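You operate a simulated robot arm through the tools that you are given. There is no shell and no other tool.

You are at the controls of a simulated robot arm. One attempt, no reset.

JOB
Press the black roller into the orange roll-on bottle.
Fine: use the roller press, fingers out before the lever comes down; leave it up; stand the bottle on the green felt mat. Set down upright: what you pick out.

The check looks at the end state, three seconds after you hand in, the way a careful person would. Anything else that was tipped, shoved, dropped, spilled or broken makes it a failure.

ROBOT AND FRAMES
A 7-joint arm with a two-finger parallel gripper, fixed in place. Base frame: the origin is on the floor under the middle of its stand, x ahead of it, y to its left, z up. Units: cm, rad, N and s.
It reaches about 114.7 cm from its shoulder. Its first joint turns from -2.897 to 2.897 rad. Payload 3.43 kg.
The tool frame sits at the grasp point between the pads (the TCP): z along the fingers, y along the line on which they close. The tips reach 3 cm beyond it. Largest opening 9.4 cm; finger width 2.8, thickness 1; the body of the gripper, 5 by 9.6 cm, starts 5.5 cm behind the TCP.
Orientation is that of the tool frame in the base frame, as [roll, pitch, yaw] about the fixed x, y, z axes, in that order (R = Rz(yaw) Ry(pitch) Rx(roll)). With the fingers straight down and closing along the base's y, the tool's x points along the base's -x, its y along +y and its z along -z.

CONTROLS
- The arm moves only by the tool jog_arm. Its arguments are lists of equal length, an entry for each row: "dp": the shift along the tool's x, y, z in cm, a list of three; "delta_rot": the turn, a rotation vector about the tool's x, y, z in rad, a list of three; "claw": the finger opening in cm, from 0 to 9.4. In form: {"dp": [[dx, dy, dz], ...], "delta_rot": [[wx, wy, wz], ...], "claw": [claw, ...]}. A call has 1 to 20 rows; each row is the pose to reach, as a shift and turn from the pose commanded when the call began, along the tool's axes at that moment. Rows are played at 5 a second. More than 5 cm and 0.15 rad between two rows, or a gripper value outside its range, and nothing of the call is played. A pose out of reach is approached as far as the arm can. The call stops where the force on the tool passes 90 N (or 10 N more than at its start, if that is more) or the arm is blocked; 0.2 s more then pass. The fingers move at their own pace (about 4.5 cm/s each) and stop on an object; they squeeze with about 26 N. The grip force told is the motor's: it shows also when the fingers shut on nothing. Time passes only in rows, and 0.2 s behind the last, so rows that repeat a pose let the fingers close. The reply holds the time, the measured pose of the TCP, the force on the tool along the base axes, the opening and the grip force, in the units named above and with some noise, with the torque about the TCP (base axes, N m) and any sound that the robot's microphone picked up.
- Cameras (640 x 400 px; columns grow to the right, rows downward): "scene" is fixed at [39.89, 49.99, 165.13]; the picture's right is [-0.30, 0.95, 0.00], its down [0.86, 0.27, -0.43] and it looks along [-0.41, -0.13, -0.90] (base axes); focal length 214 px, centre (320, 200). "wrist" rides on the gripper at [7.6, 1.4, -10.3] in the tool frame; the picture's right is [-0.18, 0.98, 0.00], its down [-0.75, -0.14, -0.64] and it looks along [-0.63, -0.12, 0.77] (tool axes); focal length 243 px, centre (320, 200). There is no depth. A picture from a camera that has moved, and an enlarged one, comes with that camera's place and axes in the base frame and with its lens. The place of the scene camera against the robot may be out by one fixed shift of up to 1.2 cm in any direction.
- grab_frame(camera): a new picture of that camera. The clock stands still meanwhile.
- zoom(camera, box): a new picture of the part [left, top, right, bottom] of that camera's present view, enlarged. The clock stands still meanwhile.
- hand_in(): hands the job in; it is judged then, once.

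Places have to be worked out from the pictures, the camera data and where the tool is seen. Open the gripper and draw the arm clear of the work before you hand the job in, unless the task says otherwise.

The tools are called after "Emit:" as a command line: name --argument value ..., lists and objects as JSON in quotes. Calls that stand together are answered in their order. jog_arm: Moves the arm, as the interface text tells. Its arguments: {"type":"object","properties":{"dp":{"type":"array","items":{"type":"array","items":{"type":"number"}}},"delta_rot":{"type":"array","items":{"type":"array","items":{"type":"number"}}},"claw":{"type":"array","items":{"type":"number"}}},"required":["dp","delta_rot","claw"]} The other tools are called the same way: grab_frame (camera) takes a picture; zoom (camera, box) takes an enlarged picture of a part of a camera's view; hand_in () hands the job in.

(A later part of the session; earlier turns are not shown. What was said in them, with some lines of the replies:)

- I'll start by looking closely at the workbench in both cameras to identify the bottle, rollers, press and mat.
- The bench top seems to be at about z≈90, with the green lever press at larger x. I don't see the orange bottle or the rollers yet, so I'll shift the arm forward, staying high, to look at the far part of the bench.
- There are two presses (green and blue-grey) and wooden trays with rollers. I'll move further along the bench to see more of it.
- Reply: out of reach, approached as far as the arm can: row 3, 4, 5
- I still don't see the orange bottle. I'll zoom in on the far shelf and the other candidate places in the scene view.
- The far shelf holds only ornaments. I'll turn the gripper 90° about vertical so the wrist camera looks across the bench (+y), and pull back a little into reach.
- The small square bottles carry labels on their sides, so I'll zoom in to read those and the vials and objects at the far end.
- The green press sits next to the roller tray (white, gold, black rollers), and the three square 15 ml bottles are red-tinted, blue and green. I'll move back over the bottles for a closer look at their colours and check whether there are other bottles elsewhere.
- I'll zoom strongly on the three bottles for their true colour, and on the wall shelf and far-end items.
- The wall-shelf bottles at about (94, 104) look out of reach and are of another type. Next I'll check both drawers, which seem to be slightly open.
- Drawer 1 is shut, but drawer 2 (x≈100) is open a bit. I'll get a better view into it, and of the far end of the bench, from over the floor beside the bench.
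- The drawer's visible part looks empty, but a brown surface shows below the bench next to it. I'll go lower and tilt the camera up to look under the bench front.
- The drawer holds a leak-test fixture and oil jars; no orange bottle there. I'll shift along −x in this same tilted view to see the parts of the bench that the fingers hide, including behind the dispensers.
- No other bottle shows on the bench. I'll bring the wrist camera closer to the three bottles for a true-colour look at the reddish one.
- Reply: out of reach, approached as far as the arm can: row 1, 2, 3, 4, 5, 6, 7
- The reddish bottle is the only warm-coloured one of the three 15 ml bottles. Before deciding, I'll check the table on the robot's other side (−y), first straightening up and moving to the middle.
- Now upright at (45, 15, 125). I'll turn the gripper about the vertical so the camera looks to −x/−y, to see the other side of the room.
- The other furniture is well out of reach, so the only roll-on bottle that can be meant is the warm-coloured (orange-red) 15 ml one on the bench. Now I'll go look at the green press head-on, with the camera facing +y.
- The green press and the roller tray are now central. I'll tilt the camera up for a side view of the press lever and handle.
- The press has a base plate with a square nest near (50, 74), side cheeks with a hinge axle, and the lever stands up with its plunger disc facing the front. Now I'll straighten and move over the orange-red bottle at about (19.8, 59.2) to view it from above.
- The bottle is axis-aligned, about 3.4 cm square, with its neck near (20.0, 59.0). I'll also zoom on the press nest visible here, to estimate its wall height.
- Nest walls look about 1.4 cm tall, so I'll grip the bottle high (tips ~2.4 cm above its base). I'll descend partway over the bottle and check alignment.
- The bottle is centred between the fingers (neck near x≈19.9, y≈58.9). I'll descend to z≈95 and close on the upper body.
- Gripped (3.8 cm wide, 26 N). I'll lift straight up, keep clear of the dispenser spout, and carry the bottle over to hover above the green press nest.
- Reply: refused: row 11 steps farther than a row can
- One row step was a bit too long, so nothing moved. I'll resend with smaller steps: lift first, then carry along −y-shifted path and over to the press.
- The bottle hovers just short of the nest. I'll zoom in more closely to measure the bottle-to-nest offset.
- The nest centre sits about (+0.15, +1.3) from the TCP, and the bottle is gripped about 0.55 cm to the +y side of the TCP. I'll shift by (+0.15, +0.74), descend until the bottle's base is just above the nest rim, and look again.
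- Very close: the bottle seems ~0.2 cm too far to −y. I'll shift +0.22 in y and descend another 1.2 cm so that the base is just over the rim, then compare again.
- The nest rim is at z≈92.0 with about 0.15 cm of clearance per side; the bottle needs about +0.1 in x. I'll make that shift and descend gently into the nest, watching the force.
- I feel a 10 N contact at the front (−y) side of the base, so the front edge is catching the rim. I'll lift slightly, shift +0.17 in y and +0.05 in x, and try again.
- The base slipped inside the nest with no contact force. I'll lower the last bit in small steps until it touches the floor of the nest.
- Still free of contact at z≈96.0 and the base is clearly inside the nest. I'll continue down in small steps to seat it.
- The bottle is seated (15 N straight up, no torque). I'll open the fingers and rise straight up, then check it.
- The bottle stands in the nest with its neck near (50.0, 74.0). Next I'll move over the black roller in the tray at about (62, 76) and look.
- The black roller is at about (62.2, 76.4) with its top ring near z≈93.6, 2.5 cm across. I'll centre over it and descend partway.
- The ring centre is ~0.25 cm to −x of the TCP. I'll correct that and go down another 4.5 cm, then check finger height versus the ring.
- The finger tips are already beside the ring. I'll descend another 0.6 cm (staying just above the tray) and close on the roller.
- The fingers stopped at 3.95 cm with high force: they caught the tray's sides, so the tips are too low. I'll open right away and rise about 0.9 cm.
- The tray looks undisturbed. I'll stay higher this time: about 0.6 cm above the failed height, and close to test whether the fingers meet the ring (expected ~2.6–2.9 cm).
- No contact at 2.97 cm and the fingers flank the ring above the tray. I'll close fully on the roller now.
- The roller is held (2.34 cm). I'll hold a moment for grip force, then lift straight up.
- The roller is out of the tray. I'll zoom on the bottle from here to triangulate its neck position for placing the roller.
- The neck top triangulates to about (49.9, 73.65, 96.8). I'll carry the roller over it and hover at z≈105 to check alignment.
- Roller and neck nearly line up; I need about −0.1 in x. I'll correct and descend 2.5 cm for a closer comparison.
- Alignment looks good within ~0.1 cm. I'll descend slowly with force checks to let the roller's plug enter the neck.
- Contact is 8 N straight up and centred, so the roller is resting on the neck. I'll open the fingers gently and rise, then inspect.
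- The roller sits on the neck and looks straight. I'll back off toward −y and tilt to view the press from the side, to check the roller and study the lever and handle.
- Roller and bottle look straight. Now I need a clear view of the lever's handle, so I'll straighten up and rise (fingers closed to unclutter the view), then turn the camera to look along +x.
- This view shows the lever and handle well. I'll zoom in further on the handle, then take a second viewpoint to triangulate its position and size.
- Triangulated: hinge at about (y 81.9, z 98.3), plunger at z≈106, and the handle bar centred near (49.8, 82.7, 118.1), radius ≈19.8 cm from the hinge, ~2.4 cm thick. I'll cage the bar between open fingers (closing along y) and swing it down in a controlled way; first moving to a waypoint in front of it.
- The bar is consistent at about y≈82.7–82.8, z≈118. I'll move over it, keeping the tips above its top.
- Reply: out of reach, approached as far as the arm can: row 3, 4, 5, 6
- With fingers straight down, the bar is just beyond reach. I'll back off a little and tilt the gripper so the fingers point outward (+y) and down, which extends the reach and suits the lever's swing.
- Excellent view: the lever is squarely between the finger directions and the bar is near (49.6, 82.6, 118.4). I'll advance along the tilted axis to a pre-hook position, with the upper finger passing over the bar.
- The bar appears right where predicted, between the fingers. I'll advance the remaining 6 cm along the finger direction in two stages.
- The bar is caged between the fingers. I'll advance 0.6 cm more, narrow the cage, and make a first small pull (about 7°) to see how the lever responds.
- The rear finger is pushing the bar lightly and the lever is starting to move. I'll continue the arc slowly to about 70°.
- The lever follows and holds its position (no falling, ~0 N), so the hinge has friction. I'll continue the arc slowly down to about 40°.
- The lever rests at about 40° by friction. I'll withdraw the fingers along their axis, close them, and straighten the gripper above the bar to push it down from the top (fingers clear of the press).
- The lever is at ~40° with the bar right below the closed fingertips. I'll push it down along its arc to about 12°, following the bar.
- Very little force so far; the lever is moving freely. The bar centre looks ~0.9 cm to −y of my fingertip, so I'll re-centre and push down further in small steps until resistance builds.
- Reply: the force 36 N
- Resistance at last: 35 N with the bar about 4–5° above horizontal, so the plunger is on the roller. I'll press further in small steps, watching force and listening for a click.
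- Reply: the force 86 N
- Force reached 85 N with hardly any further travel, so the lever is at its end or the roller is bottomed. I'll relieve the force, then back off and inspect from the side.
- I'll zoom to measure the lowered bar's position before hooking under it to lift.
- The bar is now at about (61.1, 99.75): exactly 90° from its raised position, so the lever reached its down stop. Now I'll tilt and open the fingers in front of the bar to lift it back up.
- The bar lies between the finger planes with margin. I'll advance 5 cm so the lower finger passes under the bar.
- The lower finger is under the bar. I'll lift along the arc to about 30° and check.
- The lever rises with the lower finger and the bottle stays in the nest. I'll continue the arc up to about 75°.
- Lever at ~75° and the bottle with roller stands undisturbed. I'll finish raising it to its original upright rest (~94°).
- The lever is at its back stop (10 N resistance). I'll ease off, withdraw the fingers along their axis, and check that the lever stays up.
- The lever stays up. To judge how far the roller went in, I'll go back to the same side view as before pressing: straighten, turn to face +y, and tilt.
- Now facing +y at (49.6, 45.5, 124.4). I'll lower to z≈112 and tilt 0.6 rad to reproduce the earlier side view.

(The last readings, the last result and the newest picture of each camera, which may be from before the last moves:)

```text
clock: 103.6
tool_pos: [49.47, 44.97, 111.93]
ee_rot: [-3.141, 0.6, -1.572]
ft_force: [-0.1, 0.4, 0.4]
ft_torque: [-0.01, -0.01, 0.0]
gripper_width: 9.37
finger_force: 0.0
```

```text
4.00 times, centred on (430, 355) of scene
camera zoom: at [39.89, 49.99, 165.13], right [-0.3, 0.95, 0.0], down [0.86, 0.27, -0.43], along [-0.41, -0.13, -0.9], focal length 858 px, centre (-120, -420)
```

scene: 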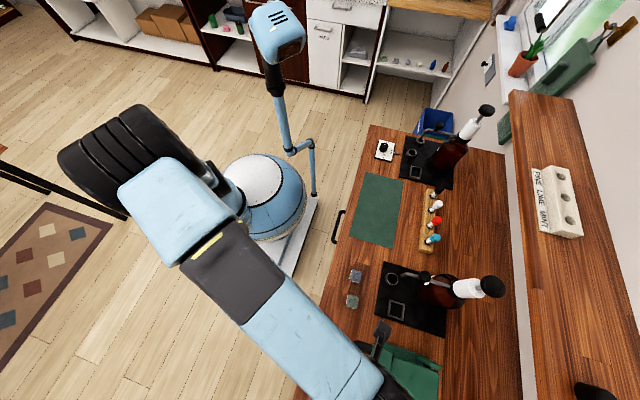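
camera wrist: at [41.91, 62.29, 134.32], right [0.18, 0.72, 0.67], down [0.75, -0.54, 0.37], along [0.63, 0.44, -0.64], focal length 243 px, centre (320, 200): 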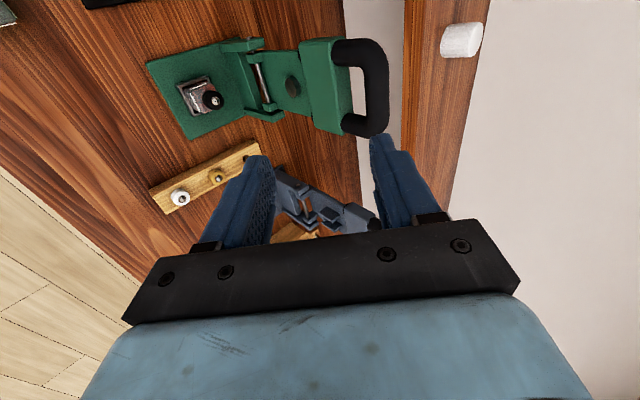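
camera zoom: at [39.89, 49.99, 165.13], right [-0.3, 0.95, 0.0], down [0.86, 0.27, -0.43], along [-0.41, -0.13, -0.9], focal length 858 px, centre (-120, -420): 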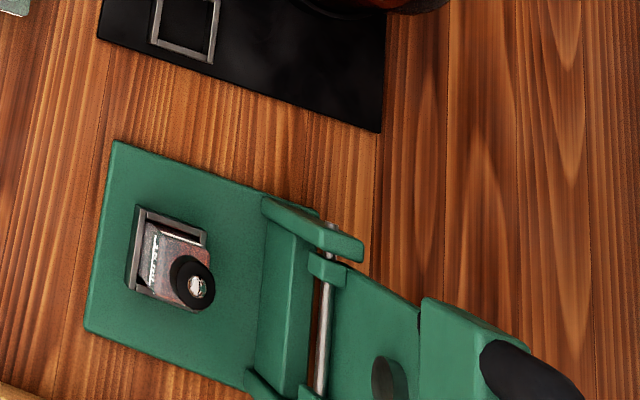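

The roller's height looks almost unchanged compared with before pressing. I'll zoom in much more closely on the roller and neck to judge whether it is seated.

Emit:
zoom --camera "wrist" --box '[316, 138, 352, 174]'

Emit:
zoom --camera "scene" --box '[380, 355, 410, 390]'

Emit:
zoom --camera "wrist" --box '[315, 170, 375, 230]'

```text
11.11 times, centred on (334, 156) of wrist
camera zoom: at [48.02, 32.82, 116.14], right [-0.98, 0.15, 0.1], down [0.14, 0.26, 0.96], along [0.12, 0.95, -0.28], focal length 2696 px, centre (164, 689)
```

zoom: 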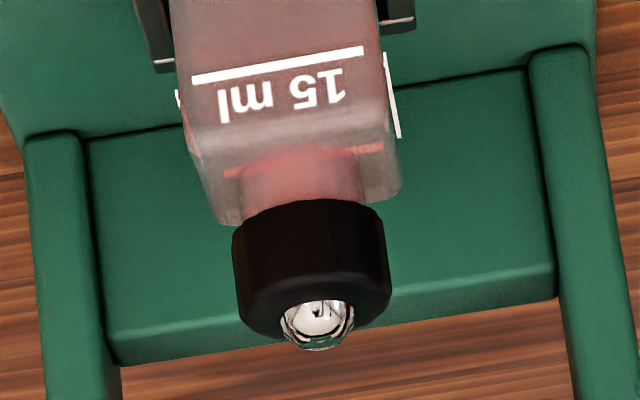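

```text
11.43 times, centred on (395, 372) of scene
camera zoom: at [39.89, 49.99, 165.13], right [-0.3, 0.95, 0.0], down [0.86, 0.27, -0.43], along [-0.41, -0.13, -0.9], focal length 2451 px, centre (-537, -1771)
```

zoom: 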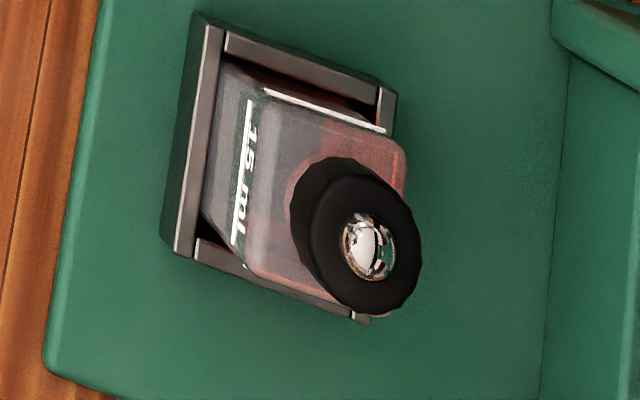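

```text
6.67 times, centred on (345, 200) of wrist
camera zoom: at [48.02, 32.82, 116.14], right [-0.98, 0.15, 0.1], down [0.14, 0.26, 0.96], along [0.12, 0.95, -0.28], focal length 1618 px, centre (153, 200)
```

zoom: 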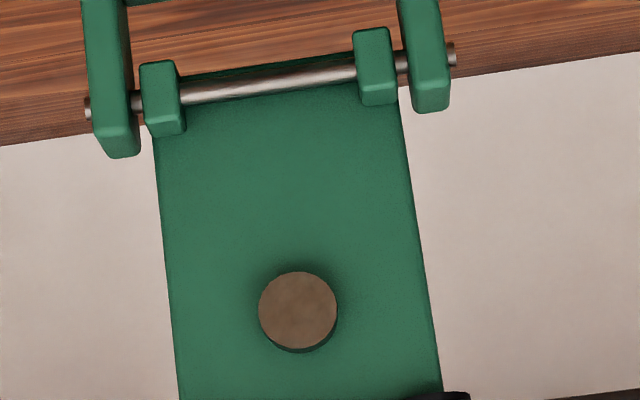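

The neck is visible about 0.8 cm below the ring, so the ring base sits near the neck's top. To compare directly with the pre-press picture, I'll return to the same pose I photographed from right after releasing the roller.

Emit:
jog_arm --dp '[[-3, -0.1, 2], [-6, -0.1, 4], [-9, -0.2, 6.1], [-12, -0.2, 8.1], [-15, -0.3, 10.1], [-18, -0.4, 12.1], [-21, -0.5, 14.2], [-23.96, -0.5, 16.16]]' --delta_rot '[[0, 0.12, 0], [0, 0.24, 0], [0, 0.36, 0], [0, 0.48, 0], [0, 0.6, 0], [0, 0.6, 0], [0, 0.6, 0], [0, 0.6, 0]]' --claw '[9, 8, 7, 6, 5, 5, 5, 5]'

Emit:
jog_arm --dp '[[0, 0, 2], [0, 0, 4], [0, 0, 6], [0, 0, 7]]' --delta_rot '[[0, 0, 0], [0, 0, 0], [0, 0, 0], [0, 0, 0]]' --claw '[5, 5, 5, 5]'

Emit:
zoom --camera "wrist" --box '[260, 70, 390, 170]'

```text
clock: 105.4
tool_pos: [50.16, 73.59, 112.35]
ee_rot: [-3.141, 0.0, -1.572]
ft_force: [1.3, -0.4, 1.2]
ft_torque: [0.03, 0.02, -0.03]
gripper_width: 5.0
finger_force: 0.0
```

```text
clock: 106.4
tool_pos: [50.04, 73.69, 105.24]
ee_rot: [3.14, -0.002, -1.57]
ft_force: [0.1, 0.2, 0.9]
ft_torque: [0.0, 0.0, 0.02]
gripper_width: 5.02
finger_force: 0.1
```

```text
4.00 times, centred on (325, 120) of wrist
camera zoom: at [48.66, 65.97, 115.44], right [-0.98, 0.18, 0.0], down [0.14, 0.75, 0.64], along [0.12, 0.63, -0.77], focal length 970 px, centre (300, 520)
```

zoom: 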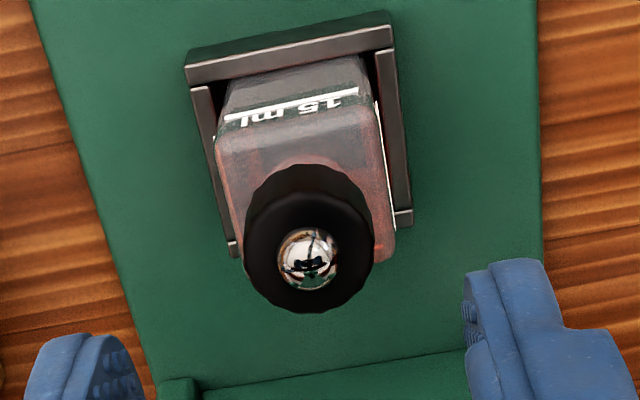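

Comparing the two pictures, the roller's height relative to the bottle changed by less than ~0.1 cm. I'll look at it from nearly level height to see whether any gap remains between the ring and the neck.

Emit:
jog_arm --dp '[[0, 0, -4], [4, 0, -6], [8, 0, -6], [12, 0, -5], [16, 0, -3.5], [19.5, 0, -2], [22, 0, 0], [23.5, 0, 2], [23.7, 0, 4]]' --delta_rot '[[0, 0, 0], [0, 0, 0], [0, -0.12, 0], [0, -0.25, 0], [0, -0.38, 0], [0, -0.5, 0], [0, -0.63, 0], [0, -0.75, 0], [0, -0.8, 0]]' --claw '[5, 5, 6, 7, 8, 9, 9.4, 9.4, 9.4]'

Emit:
grab_frame --camera "wrist"

Emit:
zoom --camera "wrist" --box '[295, 130, 375, 210]'

```text
clock: 108.4
tool_pos: [49.94, 50.04, 101.42]
ee_rot: [-3.139, 0.8, -1.567]
ft_force: [-0.5, 0.6, 0.5]
ft_torque: [-0.06, -0.04, -0.05]
gripper_width: 9.42
finger_force: 0.1
```

```text
taken
camera wrist: at [48.6, 37.35, 102.99], right [-0.98, 0.13, 0.13], down [0.14, 0.06, 0.99], along [0.12, 0.99, -0.08], focal length 243 px, centre (320, 200)
```

wrist: 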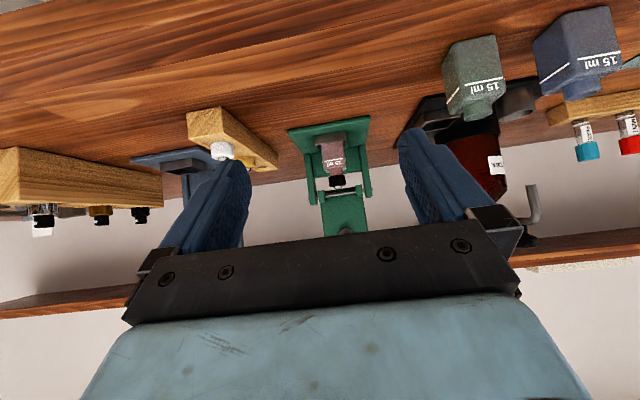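

```text
5.00 times, centred on (335, 170) of wrist
camera zoom: at [48.6, 37.35, 102.99], right [-0.98, 0.13, 0.13], down [0.14, 0.06, 0.99], along [0.12, 0.99, -0.08], focal length 1213 px, centre (245, 350)
```

zoom: 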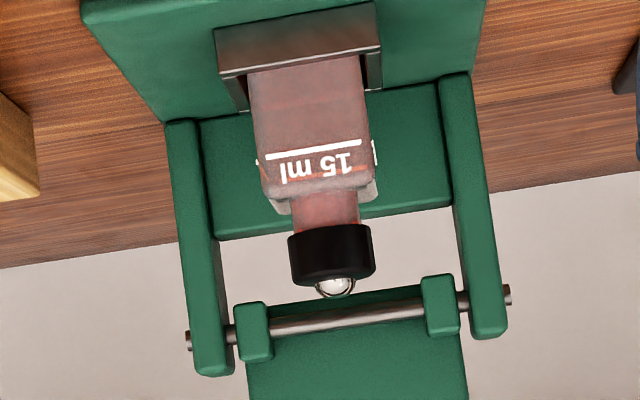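

I'll compare with the empty green bottle's neck, visible in this same view, to see how much of the orange bottle's neck remains exposed.

Emit:
zoom --camera "wrist" --box '[430, 20, 540, 130]'

Emit:
zoom --camera "wrist" --box '[315, 160, 360, 195]'

Emit:
zoom --camera "wrist" --box '[180, 100, 290, 190]'

```text
3.64 times, centred on (485, 75) of wrist
camera zoom: at [48.6, 37.35, 102.99], right [-0.98, 0.13, 0.13], down [0.14, 0.06, 0.99], along [0.12, 0.99, -0.08], focal length 882 px, centre (-280, 654)
```

zoom: 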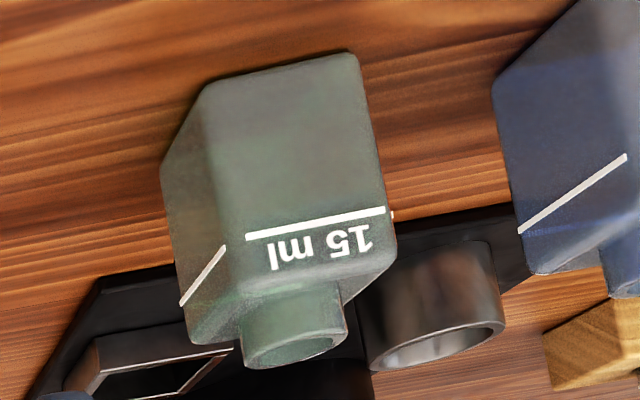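

```text
11.43 times, centred on (338, 178) of wrist
camera zoom: at [48.6, 37.35, 102.99], right [-0.98, 0.13, 0.13], down [0.14, 0.06, 0.99], along [0.12, 0.99, -0.08], focal length 2773 px, centre (120, 457)
```

zoom: 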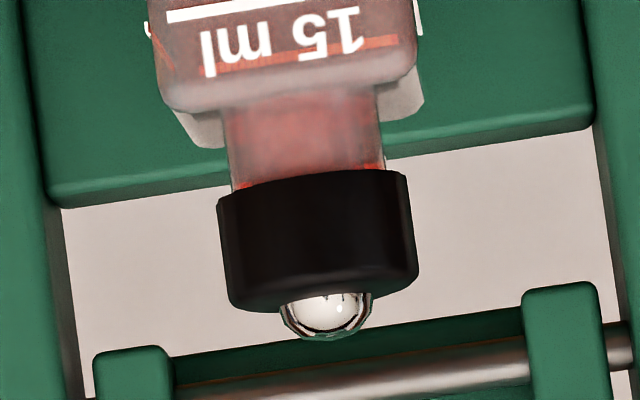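

```text
4.44 times, centred on (235, 145) of wrist
camera zoom: at [48.6, 37.35, 102.99], right [-0.98, 0.13, 0.13], down [0.14, 0.06, 0.99], along [0.12, 0.99, -0.08], focal length 1078 px, centre (698, 444)
```

zoom: 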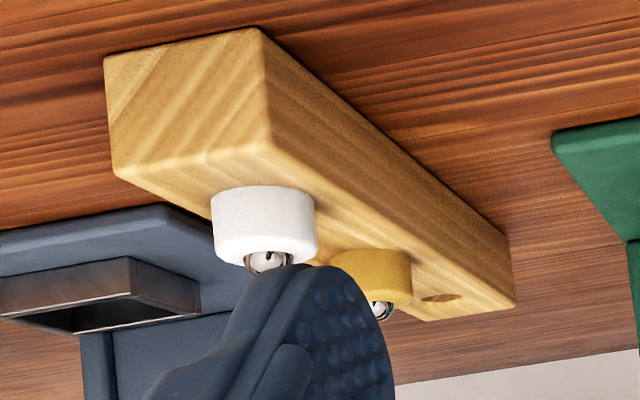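

I'll zoom further into the neck/ring junction to see whether the roller's plug is inside the neck.

Emit:
zoom --camera "wrist" --box '[326, 164, 350, 182]'

Emit:
zoom --camera "wrist" --box '[330, 186, 354, 240]'

```text
16.00 times, centred on (338, 173) of wrist
camera zoom: at [48.6, 37.35, 102.99], right [-0.98, 0.13, 0.13], down [0.14, 0.06, 0.99], along [0.12, 0.99, -0.08], focal length 3882 px, centre (32, 632)
```

zoom: 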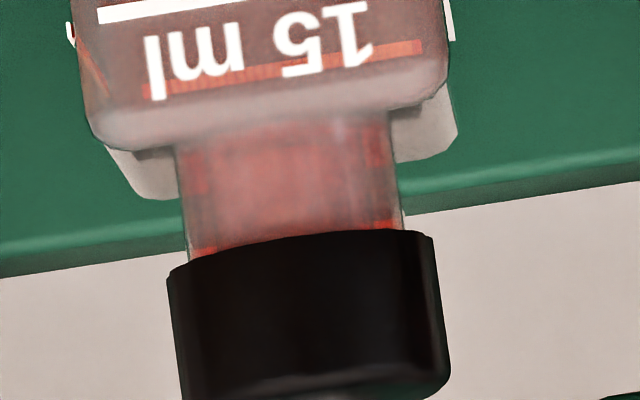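

```text
7.41 times, centred on (342, 213) of wrist
camera zoom: at [48.6, 37.35, 102.99], right [-0.98, 0.13, 0.13], down [0.14, 0.06, 0.99], along [0.12, 0.99, -0.08], focal length 1797 px, centre (157, 104)
```

zoom: 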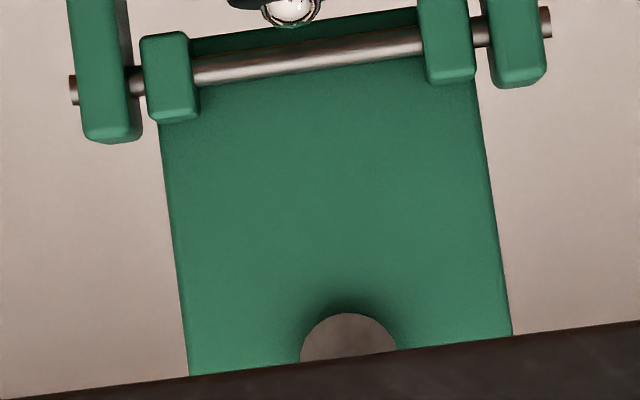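

Measured against the printed line, the ring base now sits flush with the neck top (z≈96.75) and it was slightly higher before, and the lever met rigid resistance, so the roller is pressed home. Next I'll go back over the bottle to grip its body, straightening the gripper on the way.

Emit:
jog_arm --dp '[[-2.6, 0, -2.5], [-5.2, 0, -5], [-7.6, 0, -7.4], [-11, 0, -4.5], [-14.3, 0, -1.6], [-17.6, 0, 1.3], [-20.9, 0, 4.1], [-24.2, 0, 7], [-24.5, 0, 9.5]]' --delta_rot '[[0, 0.13, 0], [0, 0.27, 0], [0, 0.4, 0], [0, 0.53, 0], [0, 0.67, 0], [0, 0.8, 0], [0, 0.8, 0], [0, 0.8, 0], [0, 0.8, 0]]' --claw '[9, 8, 7, 6, 6, 6, 6, 6, 6]'

Emit:
grab_frame --camera "wrist"

Emit:
zoom --camera "wrist" --box '[260, 50, 390, 150]'

```text
clock: 110.4
tool_pos: [50.25, 73.72, 112.1]
ee_rot: [3.141, -0.002, -1.572]
ft_force: [0.3, -0.3, 0.7]
ft_torque: [0.03, 0.02, 0.01]
gripper_width: 6.0
finger_force: 0.0
```

```text
taken
camera wrist: at [48.75, 66.06, 122.32], right [-0.98, 0.18, 0.0], down [0.14, 0.75, 0.64], along [0.12, 0.63, -0.77], focal length 243 px, centre (320, 200)
```

wrist: 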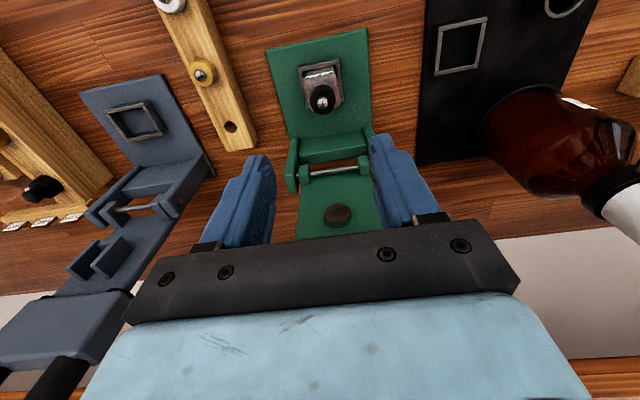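

```text
4.00 times, centred on (325, 100) of wrist
camera zoom: at [48.75, 66.06, 122.32], right [-0.98, 0.18, 0.0], down [0.14, 0.75, 0.64], along [0.12, 0.63, -0.77], focal length 970 px, centre (300, 600)
```

zoom: 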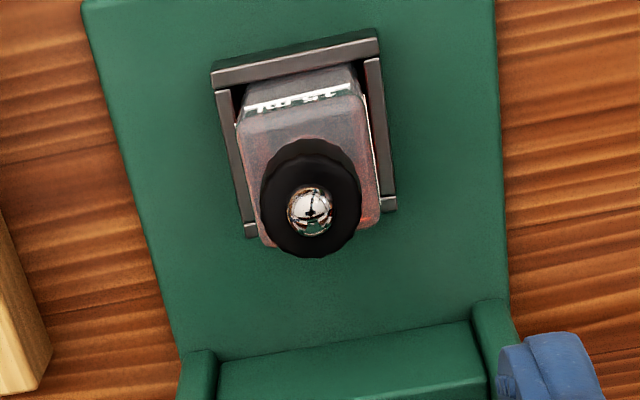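

The roller is centred ~0.27 cm to −x of the TCP. I'll correct and descend around the bottle to the same gripping height as before (TCP z≈95.8), then close.

Emit:
jog_arm --dp '[[0, 0.25, 3], [0, 0.25, 6.5], [0, 0.25, 10], [0, 0.25, 13], [0, 0.25, 15], [0, 0.25, 16.2]]' --delta_rot '[[0, 0, 0], [0, 0, 0], [0, 0, 0], [0, 0, 0], [0, 0, 0], [0, 0, 0]]' --claw '[6, 6, 6, 6, 6, 6]'

Emit:
grab_frame --camera "wrist"

Emit:
zoom --camera "wrist" --box '[250, 90, 390, 210]'

```text
clock: 111.8
tool_pos: [49.97, 73.7, 95.92]
ee_rot: [3.139, -0.002, -1.571]
ft_force: [-0.4, 0.2, -0.1]
ft_torque: [0.01, -0.03, 0.01]
gripper_width: 6.0
finger_force: 0.0
```

```text
taken
camera wrist: at [48.47, 66.05, 106.11], right [-0.98, 0.18, 0.0], down [0.14, 0.75, 0.64], along [0.12, 0.63, -0.77], focal length 243 px, centre (320, 200)
```

wrist: 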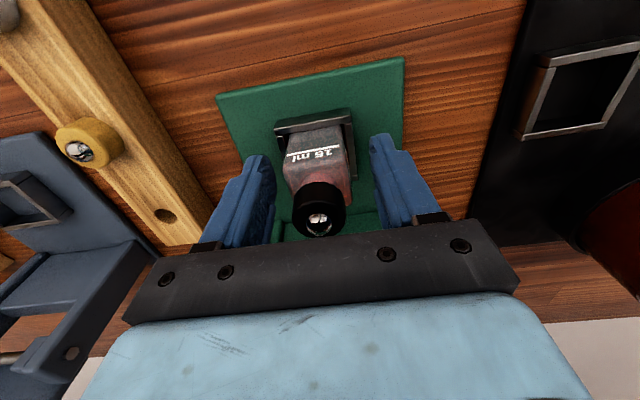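

```text
3.33 times, centred on (320, 150) of wrist
camera zoom: at [48.47, 66.05, 106.11], right [-0.98, 0.18, 0.0], down [0.14, 0.75, 0.64], along [0.12, 0.63, -0.77], focal length 809 px, centre (320, 367)
```

zoom: 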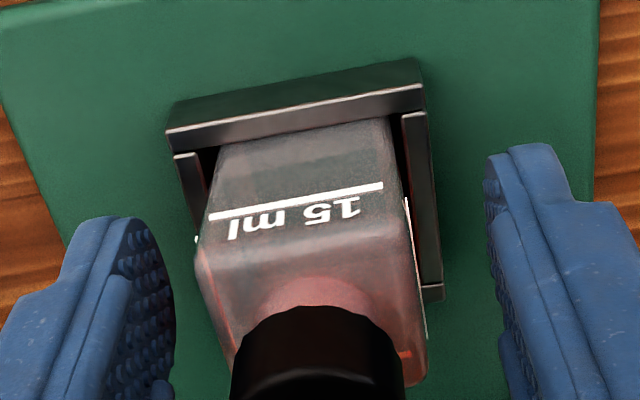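

The fingers flank the bottle at the same pose as when I set it in. I'll close the grip and confirm.

Emit:
jog_arm --dp '[[0, 0, 0], [0, 0, 0], [0, 0, 0], [0, 0, 0]]' --delta_rot '[[0, 0, 0], [0, 0, 0], [0, 0, 0], [0, 0, 0]]' --claw '[4.5, 3, 2.5, 2.5]'

Emit:
zoom --camera "wrist" --box '[250, 90, 390, 210]'

```text
clock: 112.8
tool_pos: [49.88, 73.76, 95.95]
ee_rot: [3.14, -0.002, -1.571]
ft_force: [0.0, 0.0, -0.5]
ft_torque: [0.01, -0.02, -0.02]
gripper_width: 3.8
finger_force: 26.1
```

```text
3.33 times, centred on (320, 150) of wrist
camera zoom: at [48.48, 66.06, 106.14], right [-0.98, 0.18, 0.0], down [0.14, 0.75, 0.64], along [0.12, 0.63, -0.77], focal length 809 px, centre (320, 367)
```

zoom: 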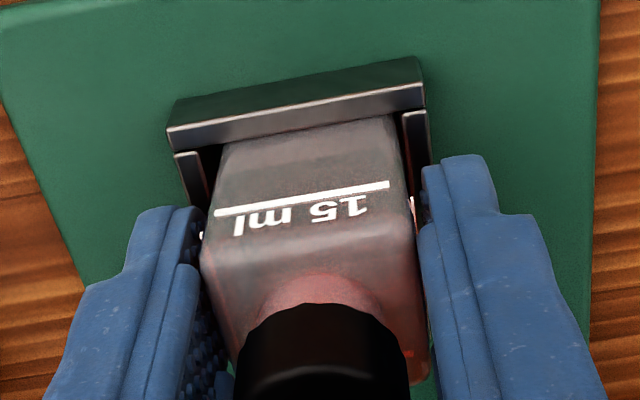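

The grip is solid (3.8 cm, 26 N, no side load). I'll lift straight up slowly out of the nest.

Emit:
jog_arm --dp '[[0, 0, -0.5], [0, 0, -1], [0, 0, -2], [0, 0, -3.5], [0, 0, -6], [0, 0, -9], [0, 0, -12.5], [0, 0, -16]]' --delta_rot '[[0, 0, 0], [0, 0, 0], [0, 0, 0], [0, 0, 0], [0, 0, 0], [0, 0, 0], [0, 0, 0], [0, 0, 0]]' --claw '[2.5, 2.5, 2.5, 2.5, 2.5, 2.5, 2.5, 2.5]'

Emit:
grab_frame --camera "wrist"

Emit:
zoom --camera "wrist" --box '[250, 60, 390, 240]'

```text
clock: 114.6
tool_pos: [49.69, 74.08, 111.82]
ee_rot: [3.14, -0.002, -1.57]
ft_force: [-0.3, 1.3, -1.8]
ft_torque: [-0.04, 0.04, 0.01]
gripper_width: 3.78
finger_force: 25.9
```

```text
taken
camera wrist: at [48.35, 66.5, 122.09], right [-0.98, 0.18, 0.0], down [0.14, 0.75, 0.64], along [0.12, 0.63, -0.77], focal length 243 px, centre (320, 200)
```

wrist: 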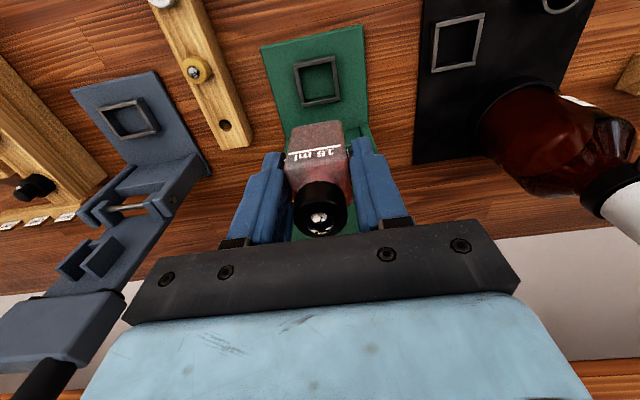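

```text
2.22 times, centred on (320, 150) of wrist
camera zoom: at [48.35, 66.5, 122.09], right [-0.98, 0.18, 0.0], down [0.14, 0.75, 0.64], along [0.12, 0.63, -0.77], focal length 539 px, centre (320, 311)
```

zoom: 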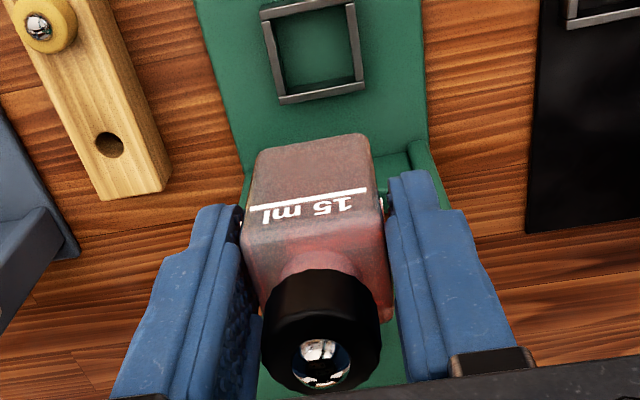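

The bottle and roller came out together. While it's held close to the wrist camera, I'll zoom in on the ring/neck junction for a detailed check.

Emit:
zoom --camera "wrist" --box '[285, 155, 355, 240]'

Emit:
zoom --camera "scene" --box '[370, 330, 430, 400]'

```text
4.71 times, centred on (320, 198) of wrist
camera zoom: at [48.35, 66.5, 122.09], right [-0.98, 0.18, 0.0], down [0.14, 0.75, 0.64], along [0.12, 0.63, -0.77], focal length 1142 px, centre (320, 212)
```

zoom: 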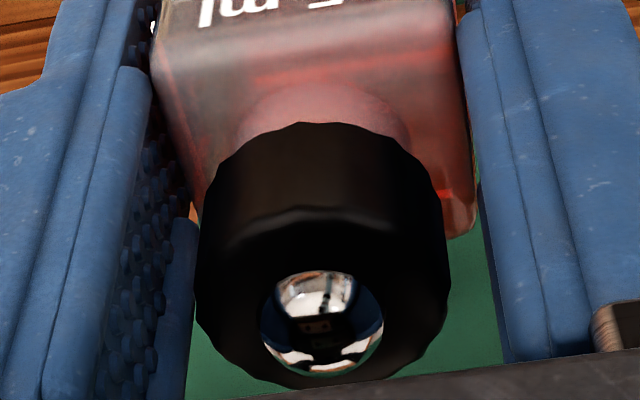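

```text
5.71 times, centred on (400, 365) of scene
camera zoom: at [39.89, 49.99, 165.13], right [-0.3, 0.95, 0.0], down [0.86, 0.27, -0.43], along [-0.41, -0.13, -0.9], focal length 1226 px, centre (-137, -743)
```

zoom: 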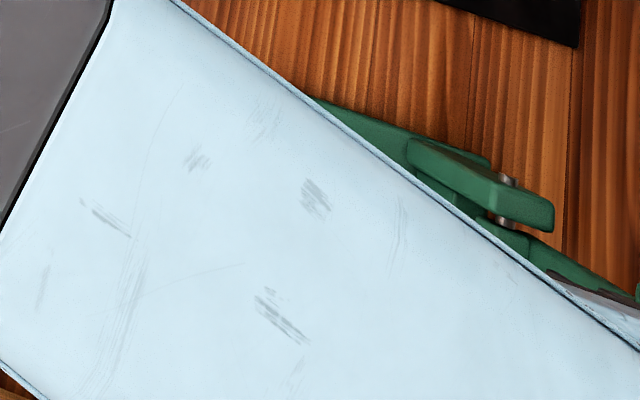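

The ring sits flush on the neck. Now I'll carry the bottle over to the green felt mat (centre about (2, 61)), staying high and forward of the dispenser.

Emit:
jog_arm --dp '[[3, 0, -2], [7, 0, -4], [11, 0, -4.5], [14, 2, -4.5], [16, 6, -4.5], [16.5, 10.8, -4.5], [16.5, 15.6, -4.5], [16.5, 20.4, -4.5], [16.5, 25.2, -4.5], [16.5, 30, -4.5], [16, 34.8, -4.5], [15, 39.3, -4.5], [14, 42.5, -4], [13, 44.7, -3]]' --delta_rot '[[0, 0, 0], [0, 0, 0], [0, 0, 0], [0, 0, 0], [0, 0, 0], [0, 0, 0], [0, 0, 0], [0, 0, 0], [0, 0, 0], [0, 0, 0], [0, 0, 0], [0, 0, 0], [0, 0, 0], [0, 0, 0]]' --claw '[2.5, 2.5, 2.5, 2.5, 2.5, 2.5, 2.5, 2.5, 2.5, 2.5, 2.5, 2.5, 2.5, 2.5]'

Emit:
grab_frame --camera "wrist"

Emit:
grab_frame --camera "scene"

```text
clock: 117.6
tool_pos: [5.13, 60.95, 114.84]
ee_rot: [3.141, 0.0, -1.571]
ft_force: [0.3, -0.2, -1.0]
ft_torque: [-0.01, 0.02, 0.03]
gripper_width: 3.78
finger_force: 25.9
```

```text
taken
camera wrist: at [3.68, 53.29, 125.08], right [-0.98, 0.18, 0.0], down [0.14, 0.75, 0.64], along [0.12, 0.63, -0.77], focal length 243 px, centre (320, 200)
```

wrist: 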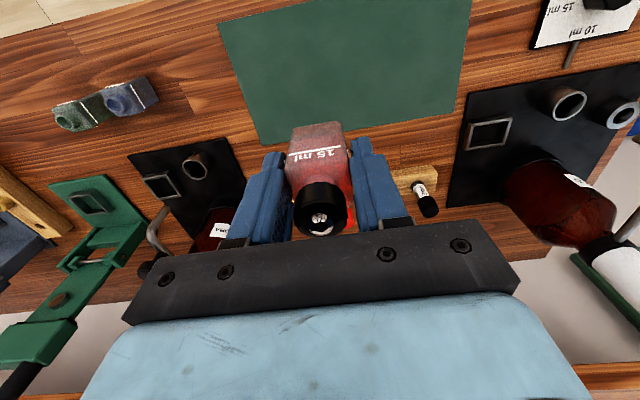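

```text
taken
```

scene: 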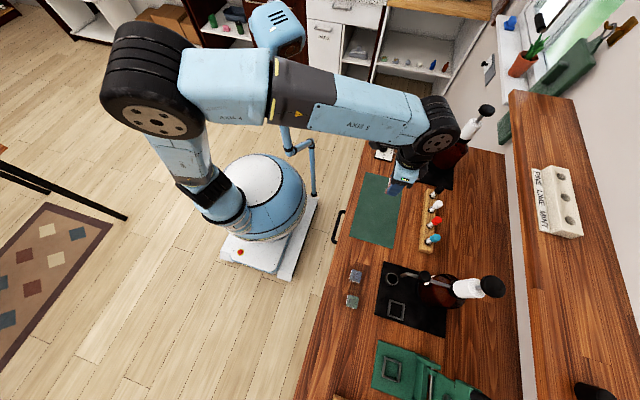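

I'm above the middle of the felt mat. I'll descend to just above contact height, then feel for the mat in small steps.

Emit:
jog_arm --dp '[[0, 0, 4], [0, 0, 8], [0, 0, 11.5], [0, 0, 14.5], [0, 0, 16.5], [0, 0, 17.8]]' --delta_rot '[[0, 0, 0], [0, 0, 0], [0, 0, 0], [0, 0, 0], [0, 0, 0], [0, 0, 0]]' --claw '[2.5, 2.5, 2.5, 2.5, 2.5, 2.5]'

Emit:
grab_frame --camera "wrist"

Emit:
grab_frame --camera "scene"

```text
clock: 119.0
tool_pos: [5.17, 60.93, 97.09]
ee_rot: [3.14, 0.0, -1.571]
ft_force: [-0.7, -0.1, -1.0]
ft_torque: [-0.02, -0.03, 0.0]
gripper_width: 3.8
finger_force: 26.1
```

```text
taken
camera wrist: at [3.76, 53.29, 107.34], right [-0.98, 0.18, 0.0], down [0.14, 0.75, 0.64], along [0.12, 0.63, -0.77], focal length 243 px, centre (320, 200)
```

wrist: 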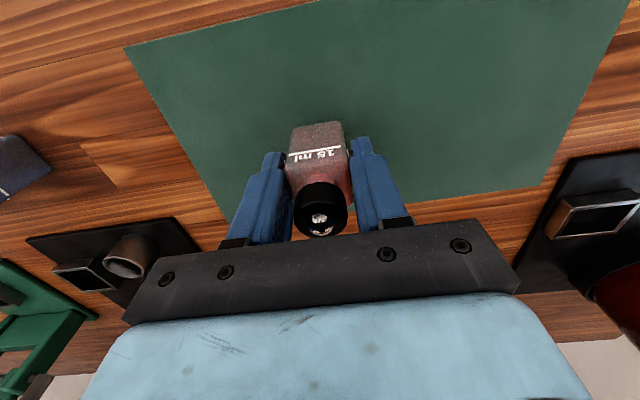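

```text
taken
```

scene: 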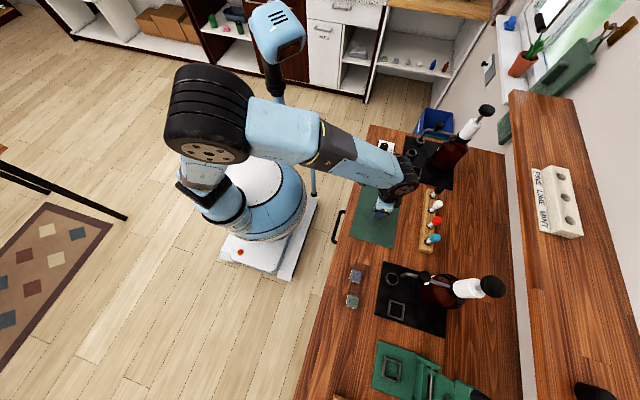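

Emit:
jog_arm --dp '[[0, 0, 0.4], [0, 0, 0.8], [0, 0, 1.2]]' --delta_rot '[[0, 0, 0], [0, 0, 0], [0, 0, 0]]' --claw '[2.5, 2.5, 2.5]'

Emit:
zoom --camera "wrist" --box '[250, 90, 390, 210]'

```text
clock: 119.8
tool_pos: [5.12, 60.99, 96.05]
ee_rot: [3.141, -0.002, -1.57]
ft_force: [-0.2, -0.5, -2.0]
ft_torque: [0.01, 0.0, -0.02]
gripper_width: 3.77
finger_force: 26.1
```

```text
3.33 times, centred on (320, 150) of wrist
camera zoom: at [3.72, 53.3, 106.22], right [-0.98, 0.18, 0.0], down [0.14, 0.75, 0.64], along [0.12, 0.63, -0.77], focal length 809 px, centre (320, 367)
```

zoom: 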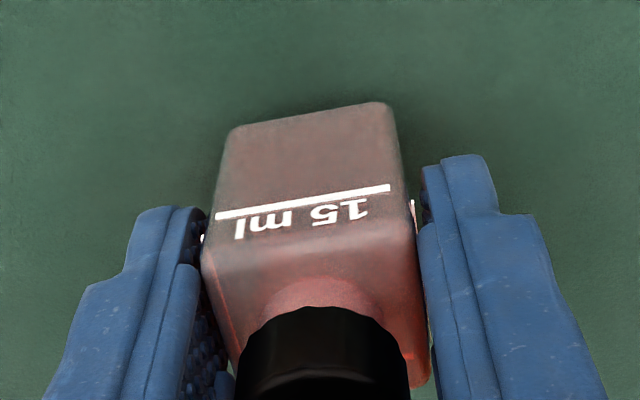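

Still no contact at z≈96.0; the shadow is close under the base. I'll continue down in finer steps.

Emit:
jog_arm --dp '[[0, 0, 0.15], [0, 0, 0.3], [0, 0, 0.45]]' --delta_rot '[[0, 0, 0], [0, 0, 0], [0, 0, 0]]' --claw '[2.5, 2.5, 2.5]'

```text
clock: 120.6
tool_pos: [5.16, 61.01, 95.59]
ee_rot: [-3.141, -0.001, -1.572]
ft_force: [0.8, -0.7, -1.4]
ft_torque: [-0.01, 0.02, -0.02]
gripper_width: 3.81
finger_force: 25.8
```

No contact yet at z≈95.5; another few small steps down.

Emit:
jog_arm --dp '[[0, 0, 0.12], [0, 0, 0.24], [0, 0, 0.36]]' --delta_rot '[[0, 0, 0], [0, 0, 0], [0, 0, 0]]' --claw '[2.5, 2.5, 2.5]'

Emit:
zoom --camera "wrist" --box '[250, 90, 390, 210]'

```text
clock: 121.4
tool_pos: [5.09, 60.98, 95.29]
ee_rot: [-3.14, -0.001, -1.57]
ft_force: [2.1, -0.6, 15.7]
ft_torque: [-0.2, -0.03, 0.02]
gripper_width: 3.8
finger_force: 25.5
```

```text
3.33 times, centred on (320, 150) of wrist
camera zoom: at [3.7, 53.22, 105.49], right [-0.98, 0.18, 0.0], down [0.14, 0.75, 0.64], along [0.12, 0.63, -0.77], focal length 809 px, centre (320, 367)
```

zoom: 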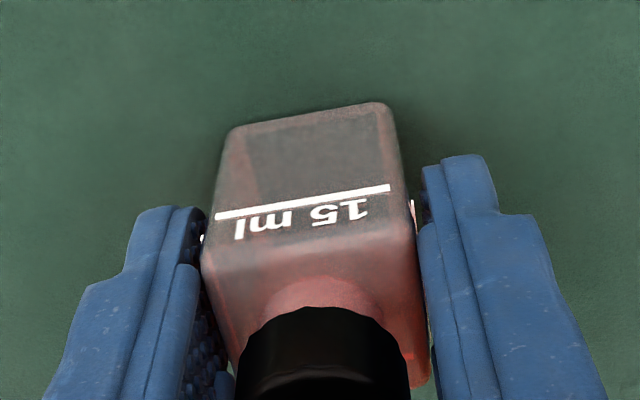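

Contact with the mat (16 N). I'll ease the load slightly, open the fingers and rise straight up, then inspect.

Emit:
jog_arm --dp '[[0, 0, -0.15], [0, 0, -0.15], [0, 0, -0.15], [0, 0, -0.15], [0, 0, -3], [0, 0, -7], [0, 0, -11]]' --delta_rot '[[0, 0, 0], [0, 0, 0], [0, 0, 0], [0, 0, 0], [0, 0, 0], [0, 0, 0], [0, 0, 0]]' --claw '[3.4, 4.2, 5.2, 6, 6, 6, 6]'

Emit:
grab_frame --camera "wrist"

Emit:
zoom --camera "wrist" --box '[260, 60, 400, 170]'

```text
clock: 123.0
tool_pos: [5.06, 60.8, 106.13]
ee_rot: [-3.142, -0.002, -1.568]
ft_force: [-0.7, 0.1, -0.4]
ft_torque: [-0.02, 0.03, 0.02]
gripper_width: 6.02
finger_force: 0.1
```

```text
taken
camera wrist: at [3.64, 53.11, 116.38], right [-0.98, 0.18, 0.0], down [0.14, 0.76, 0.64], along [0.12, 0.63, -0.77], focal length 243 px, centre (320, 200)
```

wrist: 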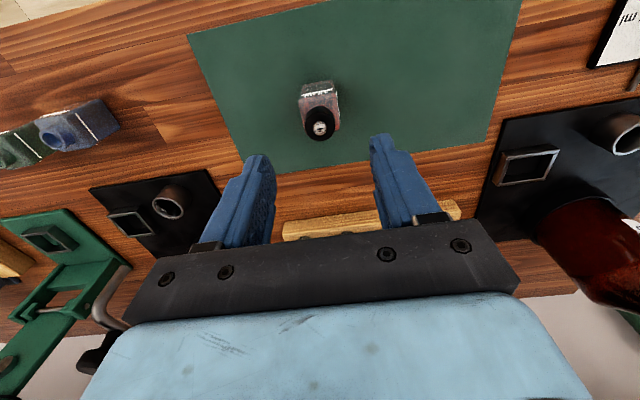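

```text
3.64 times, centred on (330, 115) of wrist
camera zoom: at [3.64, 53.11, 116.38], right [-0.98, 0.18, 0.0], down [0.14, 0.76, 0.64], along [0.12, 0.63, -0.77], focal length 882 px, centre (284, 509)
```

zoom: 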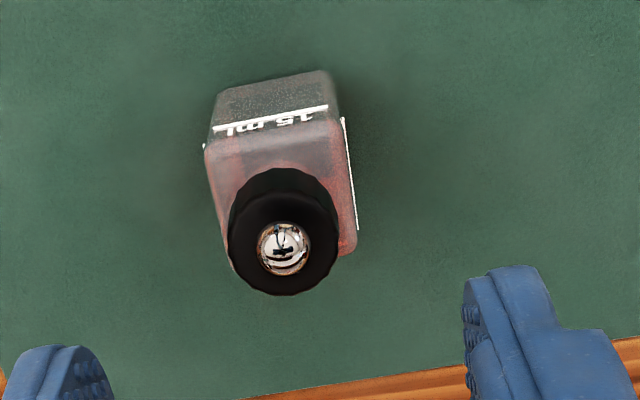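

The bottle stands upright on the mat. I'll rise, draw back and tilt for a side view to double-check it and the roller.

Emit:
jog_arm --dp '[[0, 0, -4.5], [0, 0, -9], [3, 0, -12], [7, 0, -12], [11, -1, -12], [15, -2, -11.5], [18.5, -3, -11], [21, -4, -10]]' --delta_rot '[[0, 0, 0], [0, 0, 0], [0, 0, 0], [0, -0.1, 0], [0, -0.2, 0], [0, -0.32, 0], [0, -0.44, 0], [0, -0.56, 0]]' --claw '[6, 6, 6, 6, 7, 8, 9.4, 9.4]'

Emit:
grab_frame --camera "wrist"

Emit:
grab_frame --camera "scene"

```text
clock: 124.8
tool_pos: [9.11, 40.17, 116.45]
ee_rot: [3.141, 0.561, -1.57]
ft_force: [-0.3, 1.3, 0.7]
ft_torque: [-0.05, 0.03, -0.01]
gripper_width: 9.4
finger_force: 0.1
```

```text
taken
camera wrist: at [7.67, 28.0, 120.93], right [-0.98, 0.16, 0.1], down [0.14, 0.3, 0.94], along [0.12, 0.94, -0.31], focal length 243 px, centre (320, 200)
```

wrist: 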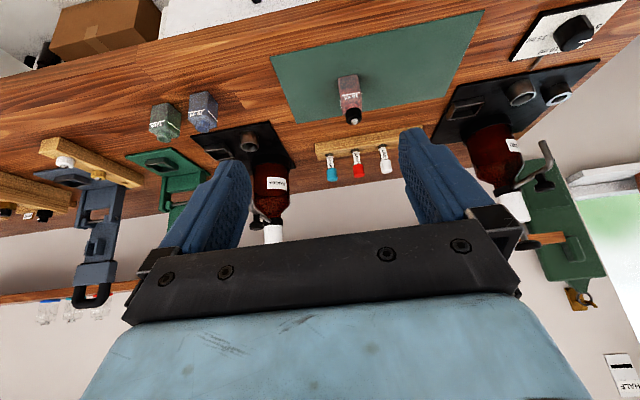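

```text
taken
```

scene: 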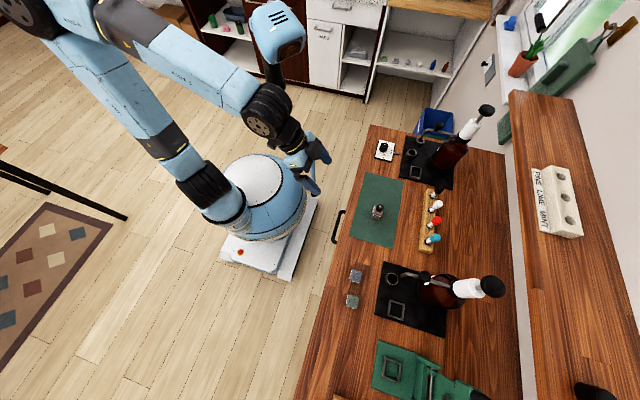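

Emit:
zoom --camera "wrist" --box '[325, 65, 375, 135]'

Emit:
zoom --camera "scene" --box '[355, 190, 400, 235]'

Emit:
zoom --camera "scene" --box '[340, 120, 520, 400]'

Emit:
zoom --camera "wrist" --box '[120, 130, 260, 260]'

```text
5.71 times, centred on (350, 100) of wrist
camera zoom: at [7.67, 28.0, 120.93], right [-0.98, 0.16, 0.1], down [0.14, 0.3, 0.94], along [0.12, 0.94, -0.31], focal length 1386 px, centre (149, 771)
```

zoom: 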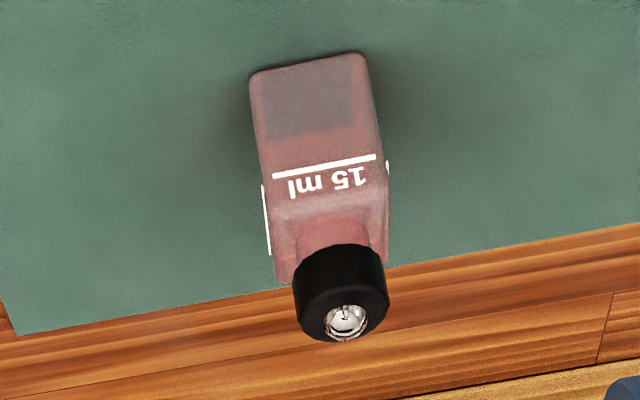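

```text
8.89 times, centred on (378, 212) of scene
camera zoom: at [39.89, 49.99, 165.13], right [-0.3, 0.95, 0.0], down [0.86, 0.27, -0.43], along [-0.41, -0.13, -0.9], focal length 1906 px, centre (-191, 89)
```

zoom: 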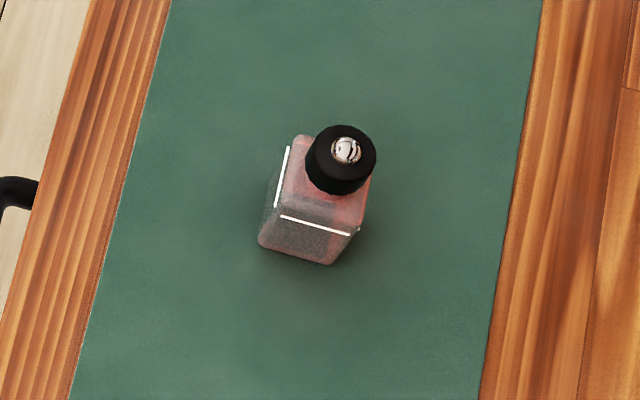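

```text
1.43 times, centred on (430, 260) of scene
camera zoom: at [39.89, 49.99, 165.13], right [-0.3, 0.95, 0.0], down [0.86, 0.27, -0.43], along [-0.41, -0.13, -0.9], focal length 306 px, centre (163, 114)
```

zoom: 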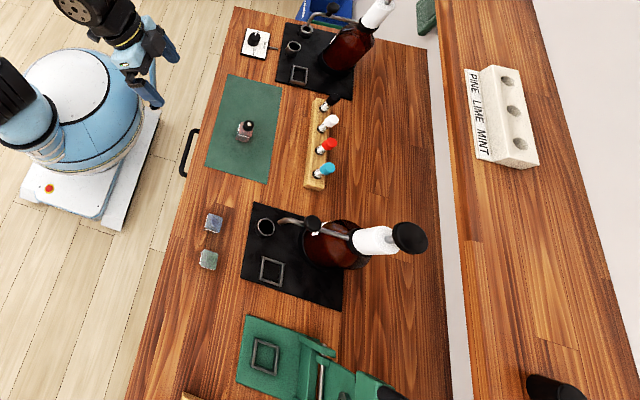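

```text
3.08 times, centred on (190, 195) of wrist
camera zoom: at [7.67, 28.0, 120.93], right [-0.98, 0.16, 0.1], down [0.14, 0.3, 0.94], along [0.12, 0.94, -0.31], focal length 746 px, centre (720, 215)
```

zoom: 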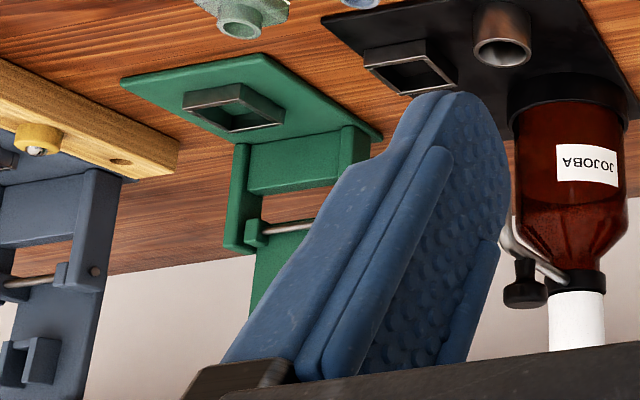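

Everything is in place: the bottle stands upright on the felt with the black roller flush on its neck, the press lever is up, and nothing else has moved. I'll straighten the gripper and draw the arm up and away from the work.

Emit:
jog_arm --dp '[[-1.2, -2.1, -3], [-2.4, -4.3, -6], [-3.6, -6.4, -9], [-4.8, -8.6, -12], [-6, -10.7, -15], [-7.2, -12.9, -18], [-8.3, -15, -20.8]]' --delta_rot '[[0, 0.08, 0], [0, 0.16, 0], [0, 0.24, 0], [0, 0.32, 0], [0, 0.4, 0], [0, 0.48, 0], [0, 0.561, 0]]' --claw '[9.4, 9.4, 9.4, 9.4, 9.4, 9.4, 9.4]'

Emit:
grab_frame --camera "scene"

Emit:
grab_frame --camera "wrist"

Emit:
zoom --camera "scene" --box '[340, 160, 420, 260]'

Emit:
zoom --camera "scene" --box '[320, 300, 520, 400]'

```text
clock: 126.4
tool_pos: [24.15, 35.77, 138.21]
ee_rot: [3.141, -0.005, -1.57]
ft_force: [-1.1, -0.1, 0.4]
ft_torque: [0.05, -0.02, -0.02]
gripper_width: 9.42
finger_force: 0.0
```

```text
taken
```

scene: 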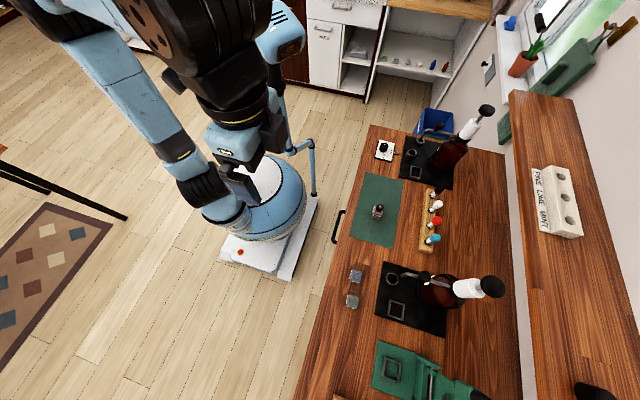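

```text
taken
camera wrist: at [22.72, 28.15, 148.57], right [-0.98, 0.18, 0.0], down [0.14, 0.76, 0.64], along [0.12, 0.63, -0.77], focal length 243 px, centre (320, 200)
```

wrist: 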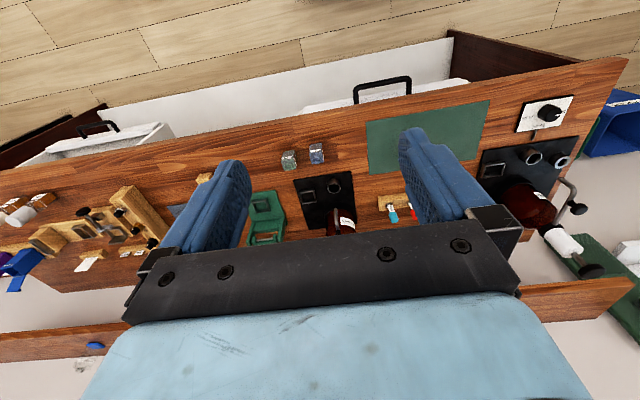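

```text
4.00 times, centred on (380, 210) of scene
camera zoom: at [39.89, 49.99, 165.13], right [-0.3, 0.95, 0.0], down [0.86, 0.27, -0.43], along [-0.41, -0.13, -0.9], focal length 858 px, centre (80, 160)
```

zoom: 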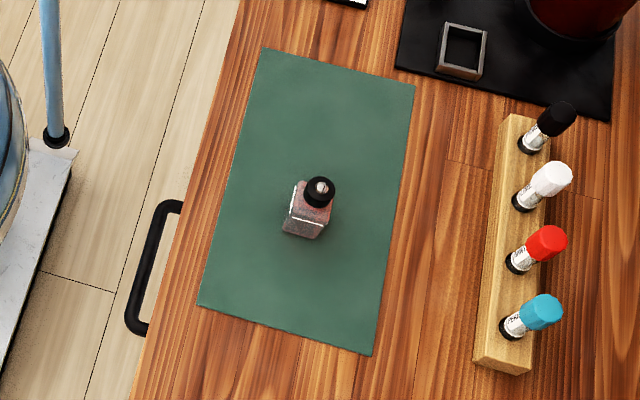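

```text
3.20 times, centred on (420, 350) of scene
camera zoom: at [39.89, 49.99, 165.13], right [-0.3, 0.95, 0.0], down [0.86, 0.27, -0.43], along [-0.41, -0.13, -0.9], focal length 686 px, centre (0, -280)
```

zoom: 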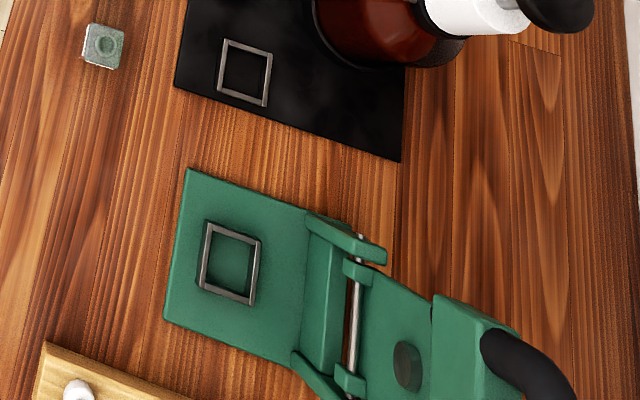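

The final pictures match the start: the press lever is up, and the trays and other bottles are untouched. The orange bottle with its black roller stands upright on the green felt, and the gripper is open and clear, so I'm handing in the job.

Emit:
hand_in

```text
The job is handed in.
```

I pressed the black roller into the roll-on bottle with the green lever press, and the bottle now stands upright on the green felt mat. The lever is back up, and the gripper is open and clear of the bench.

Three things you should know:

- **Bottle choice:** none of the three 15 ml bottles looked clearly orange. I took the reddish one, the only warm-coloured bottle in reach, as the orange one.
- **Roller seating:** I pressed the lever handle until it stopped moving, at about 85 N, with the fingers clear of the press. The roller now sits flush on the neck, but it moved only a few millimetres at most and I heard no click. I did not pull on it to test how firmly it is held.
- **Roller tray:** on my first attempt at picking up the roller, the fingers briefly squeezed the sides of the tray. I let go at once, and the later pictures show no shift.

Nothing else on the bench looks moved, tipped or spilled in the final pictures.
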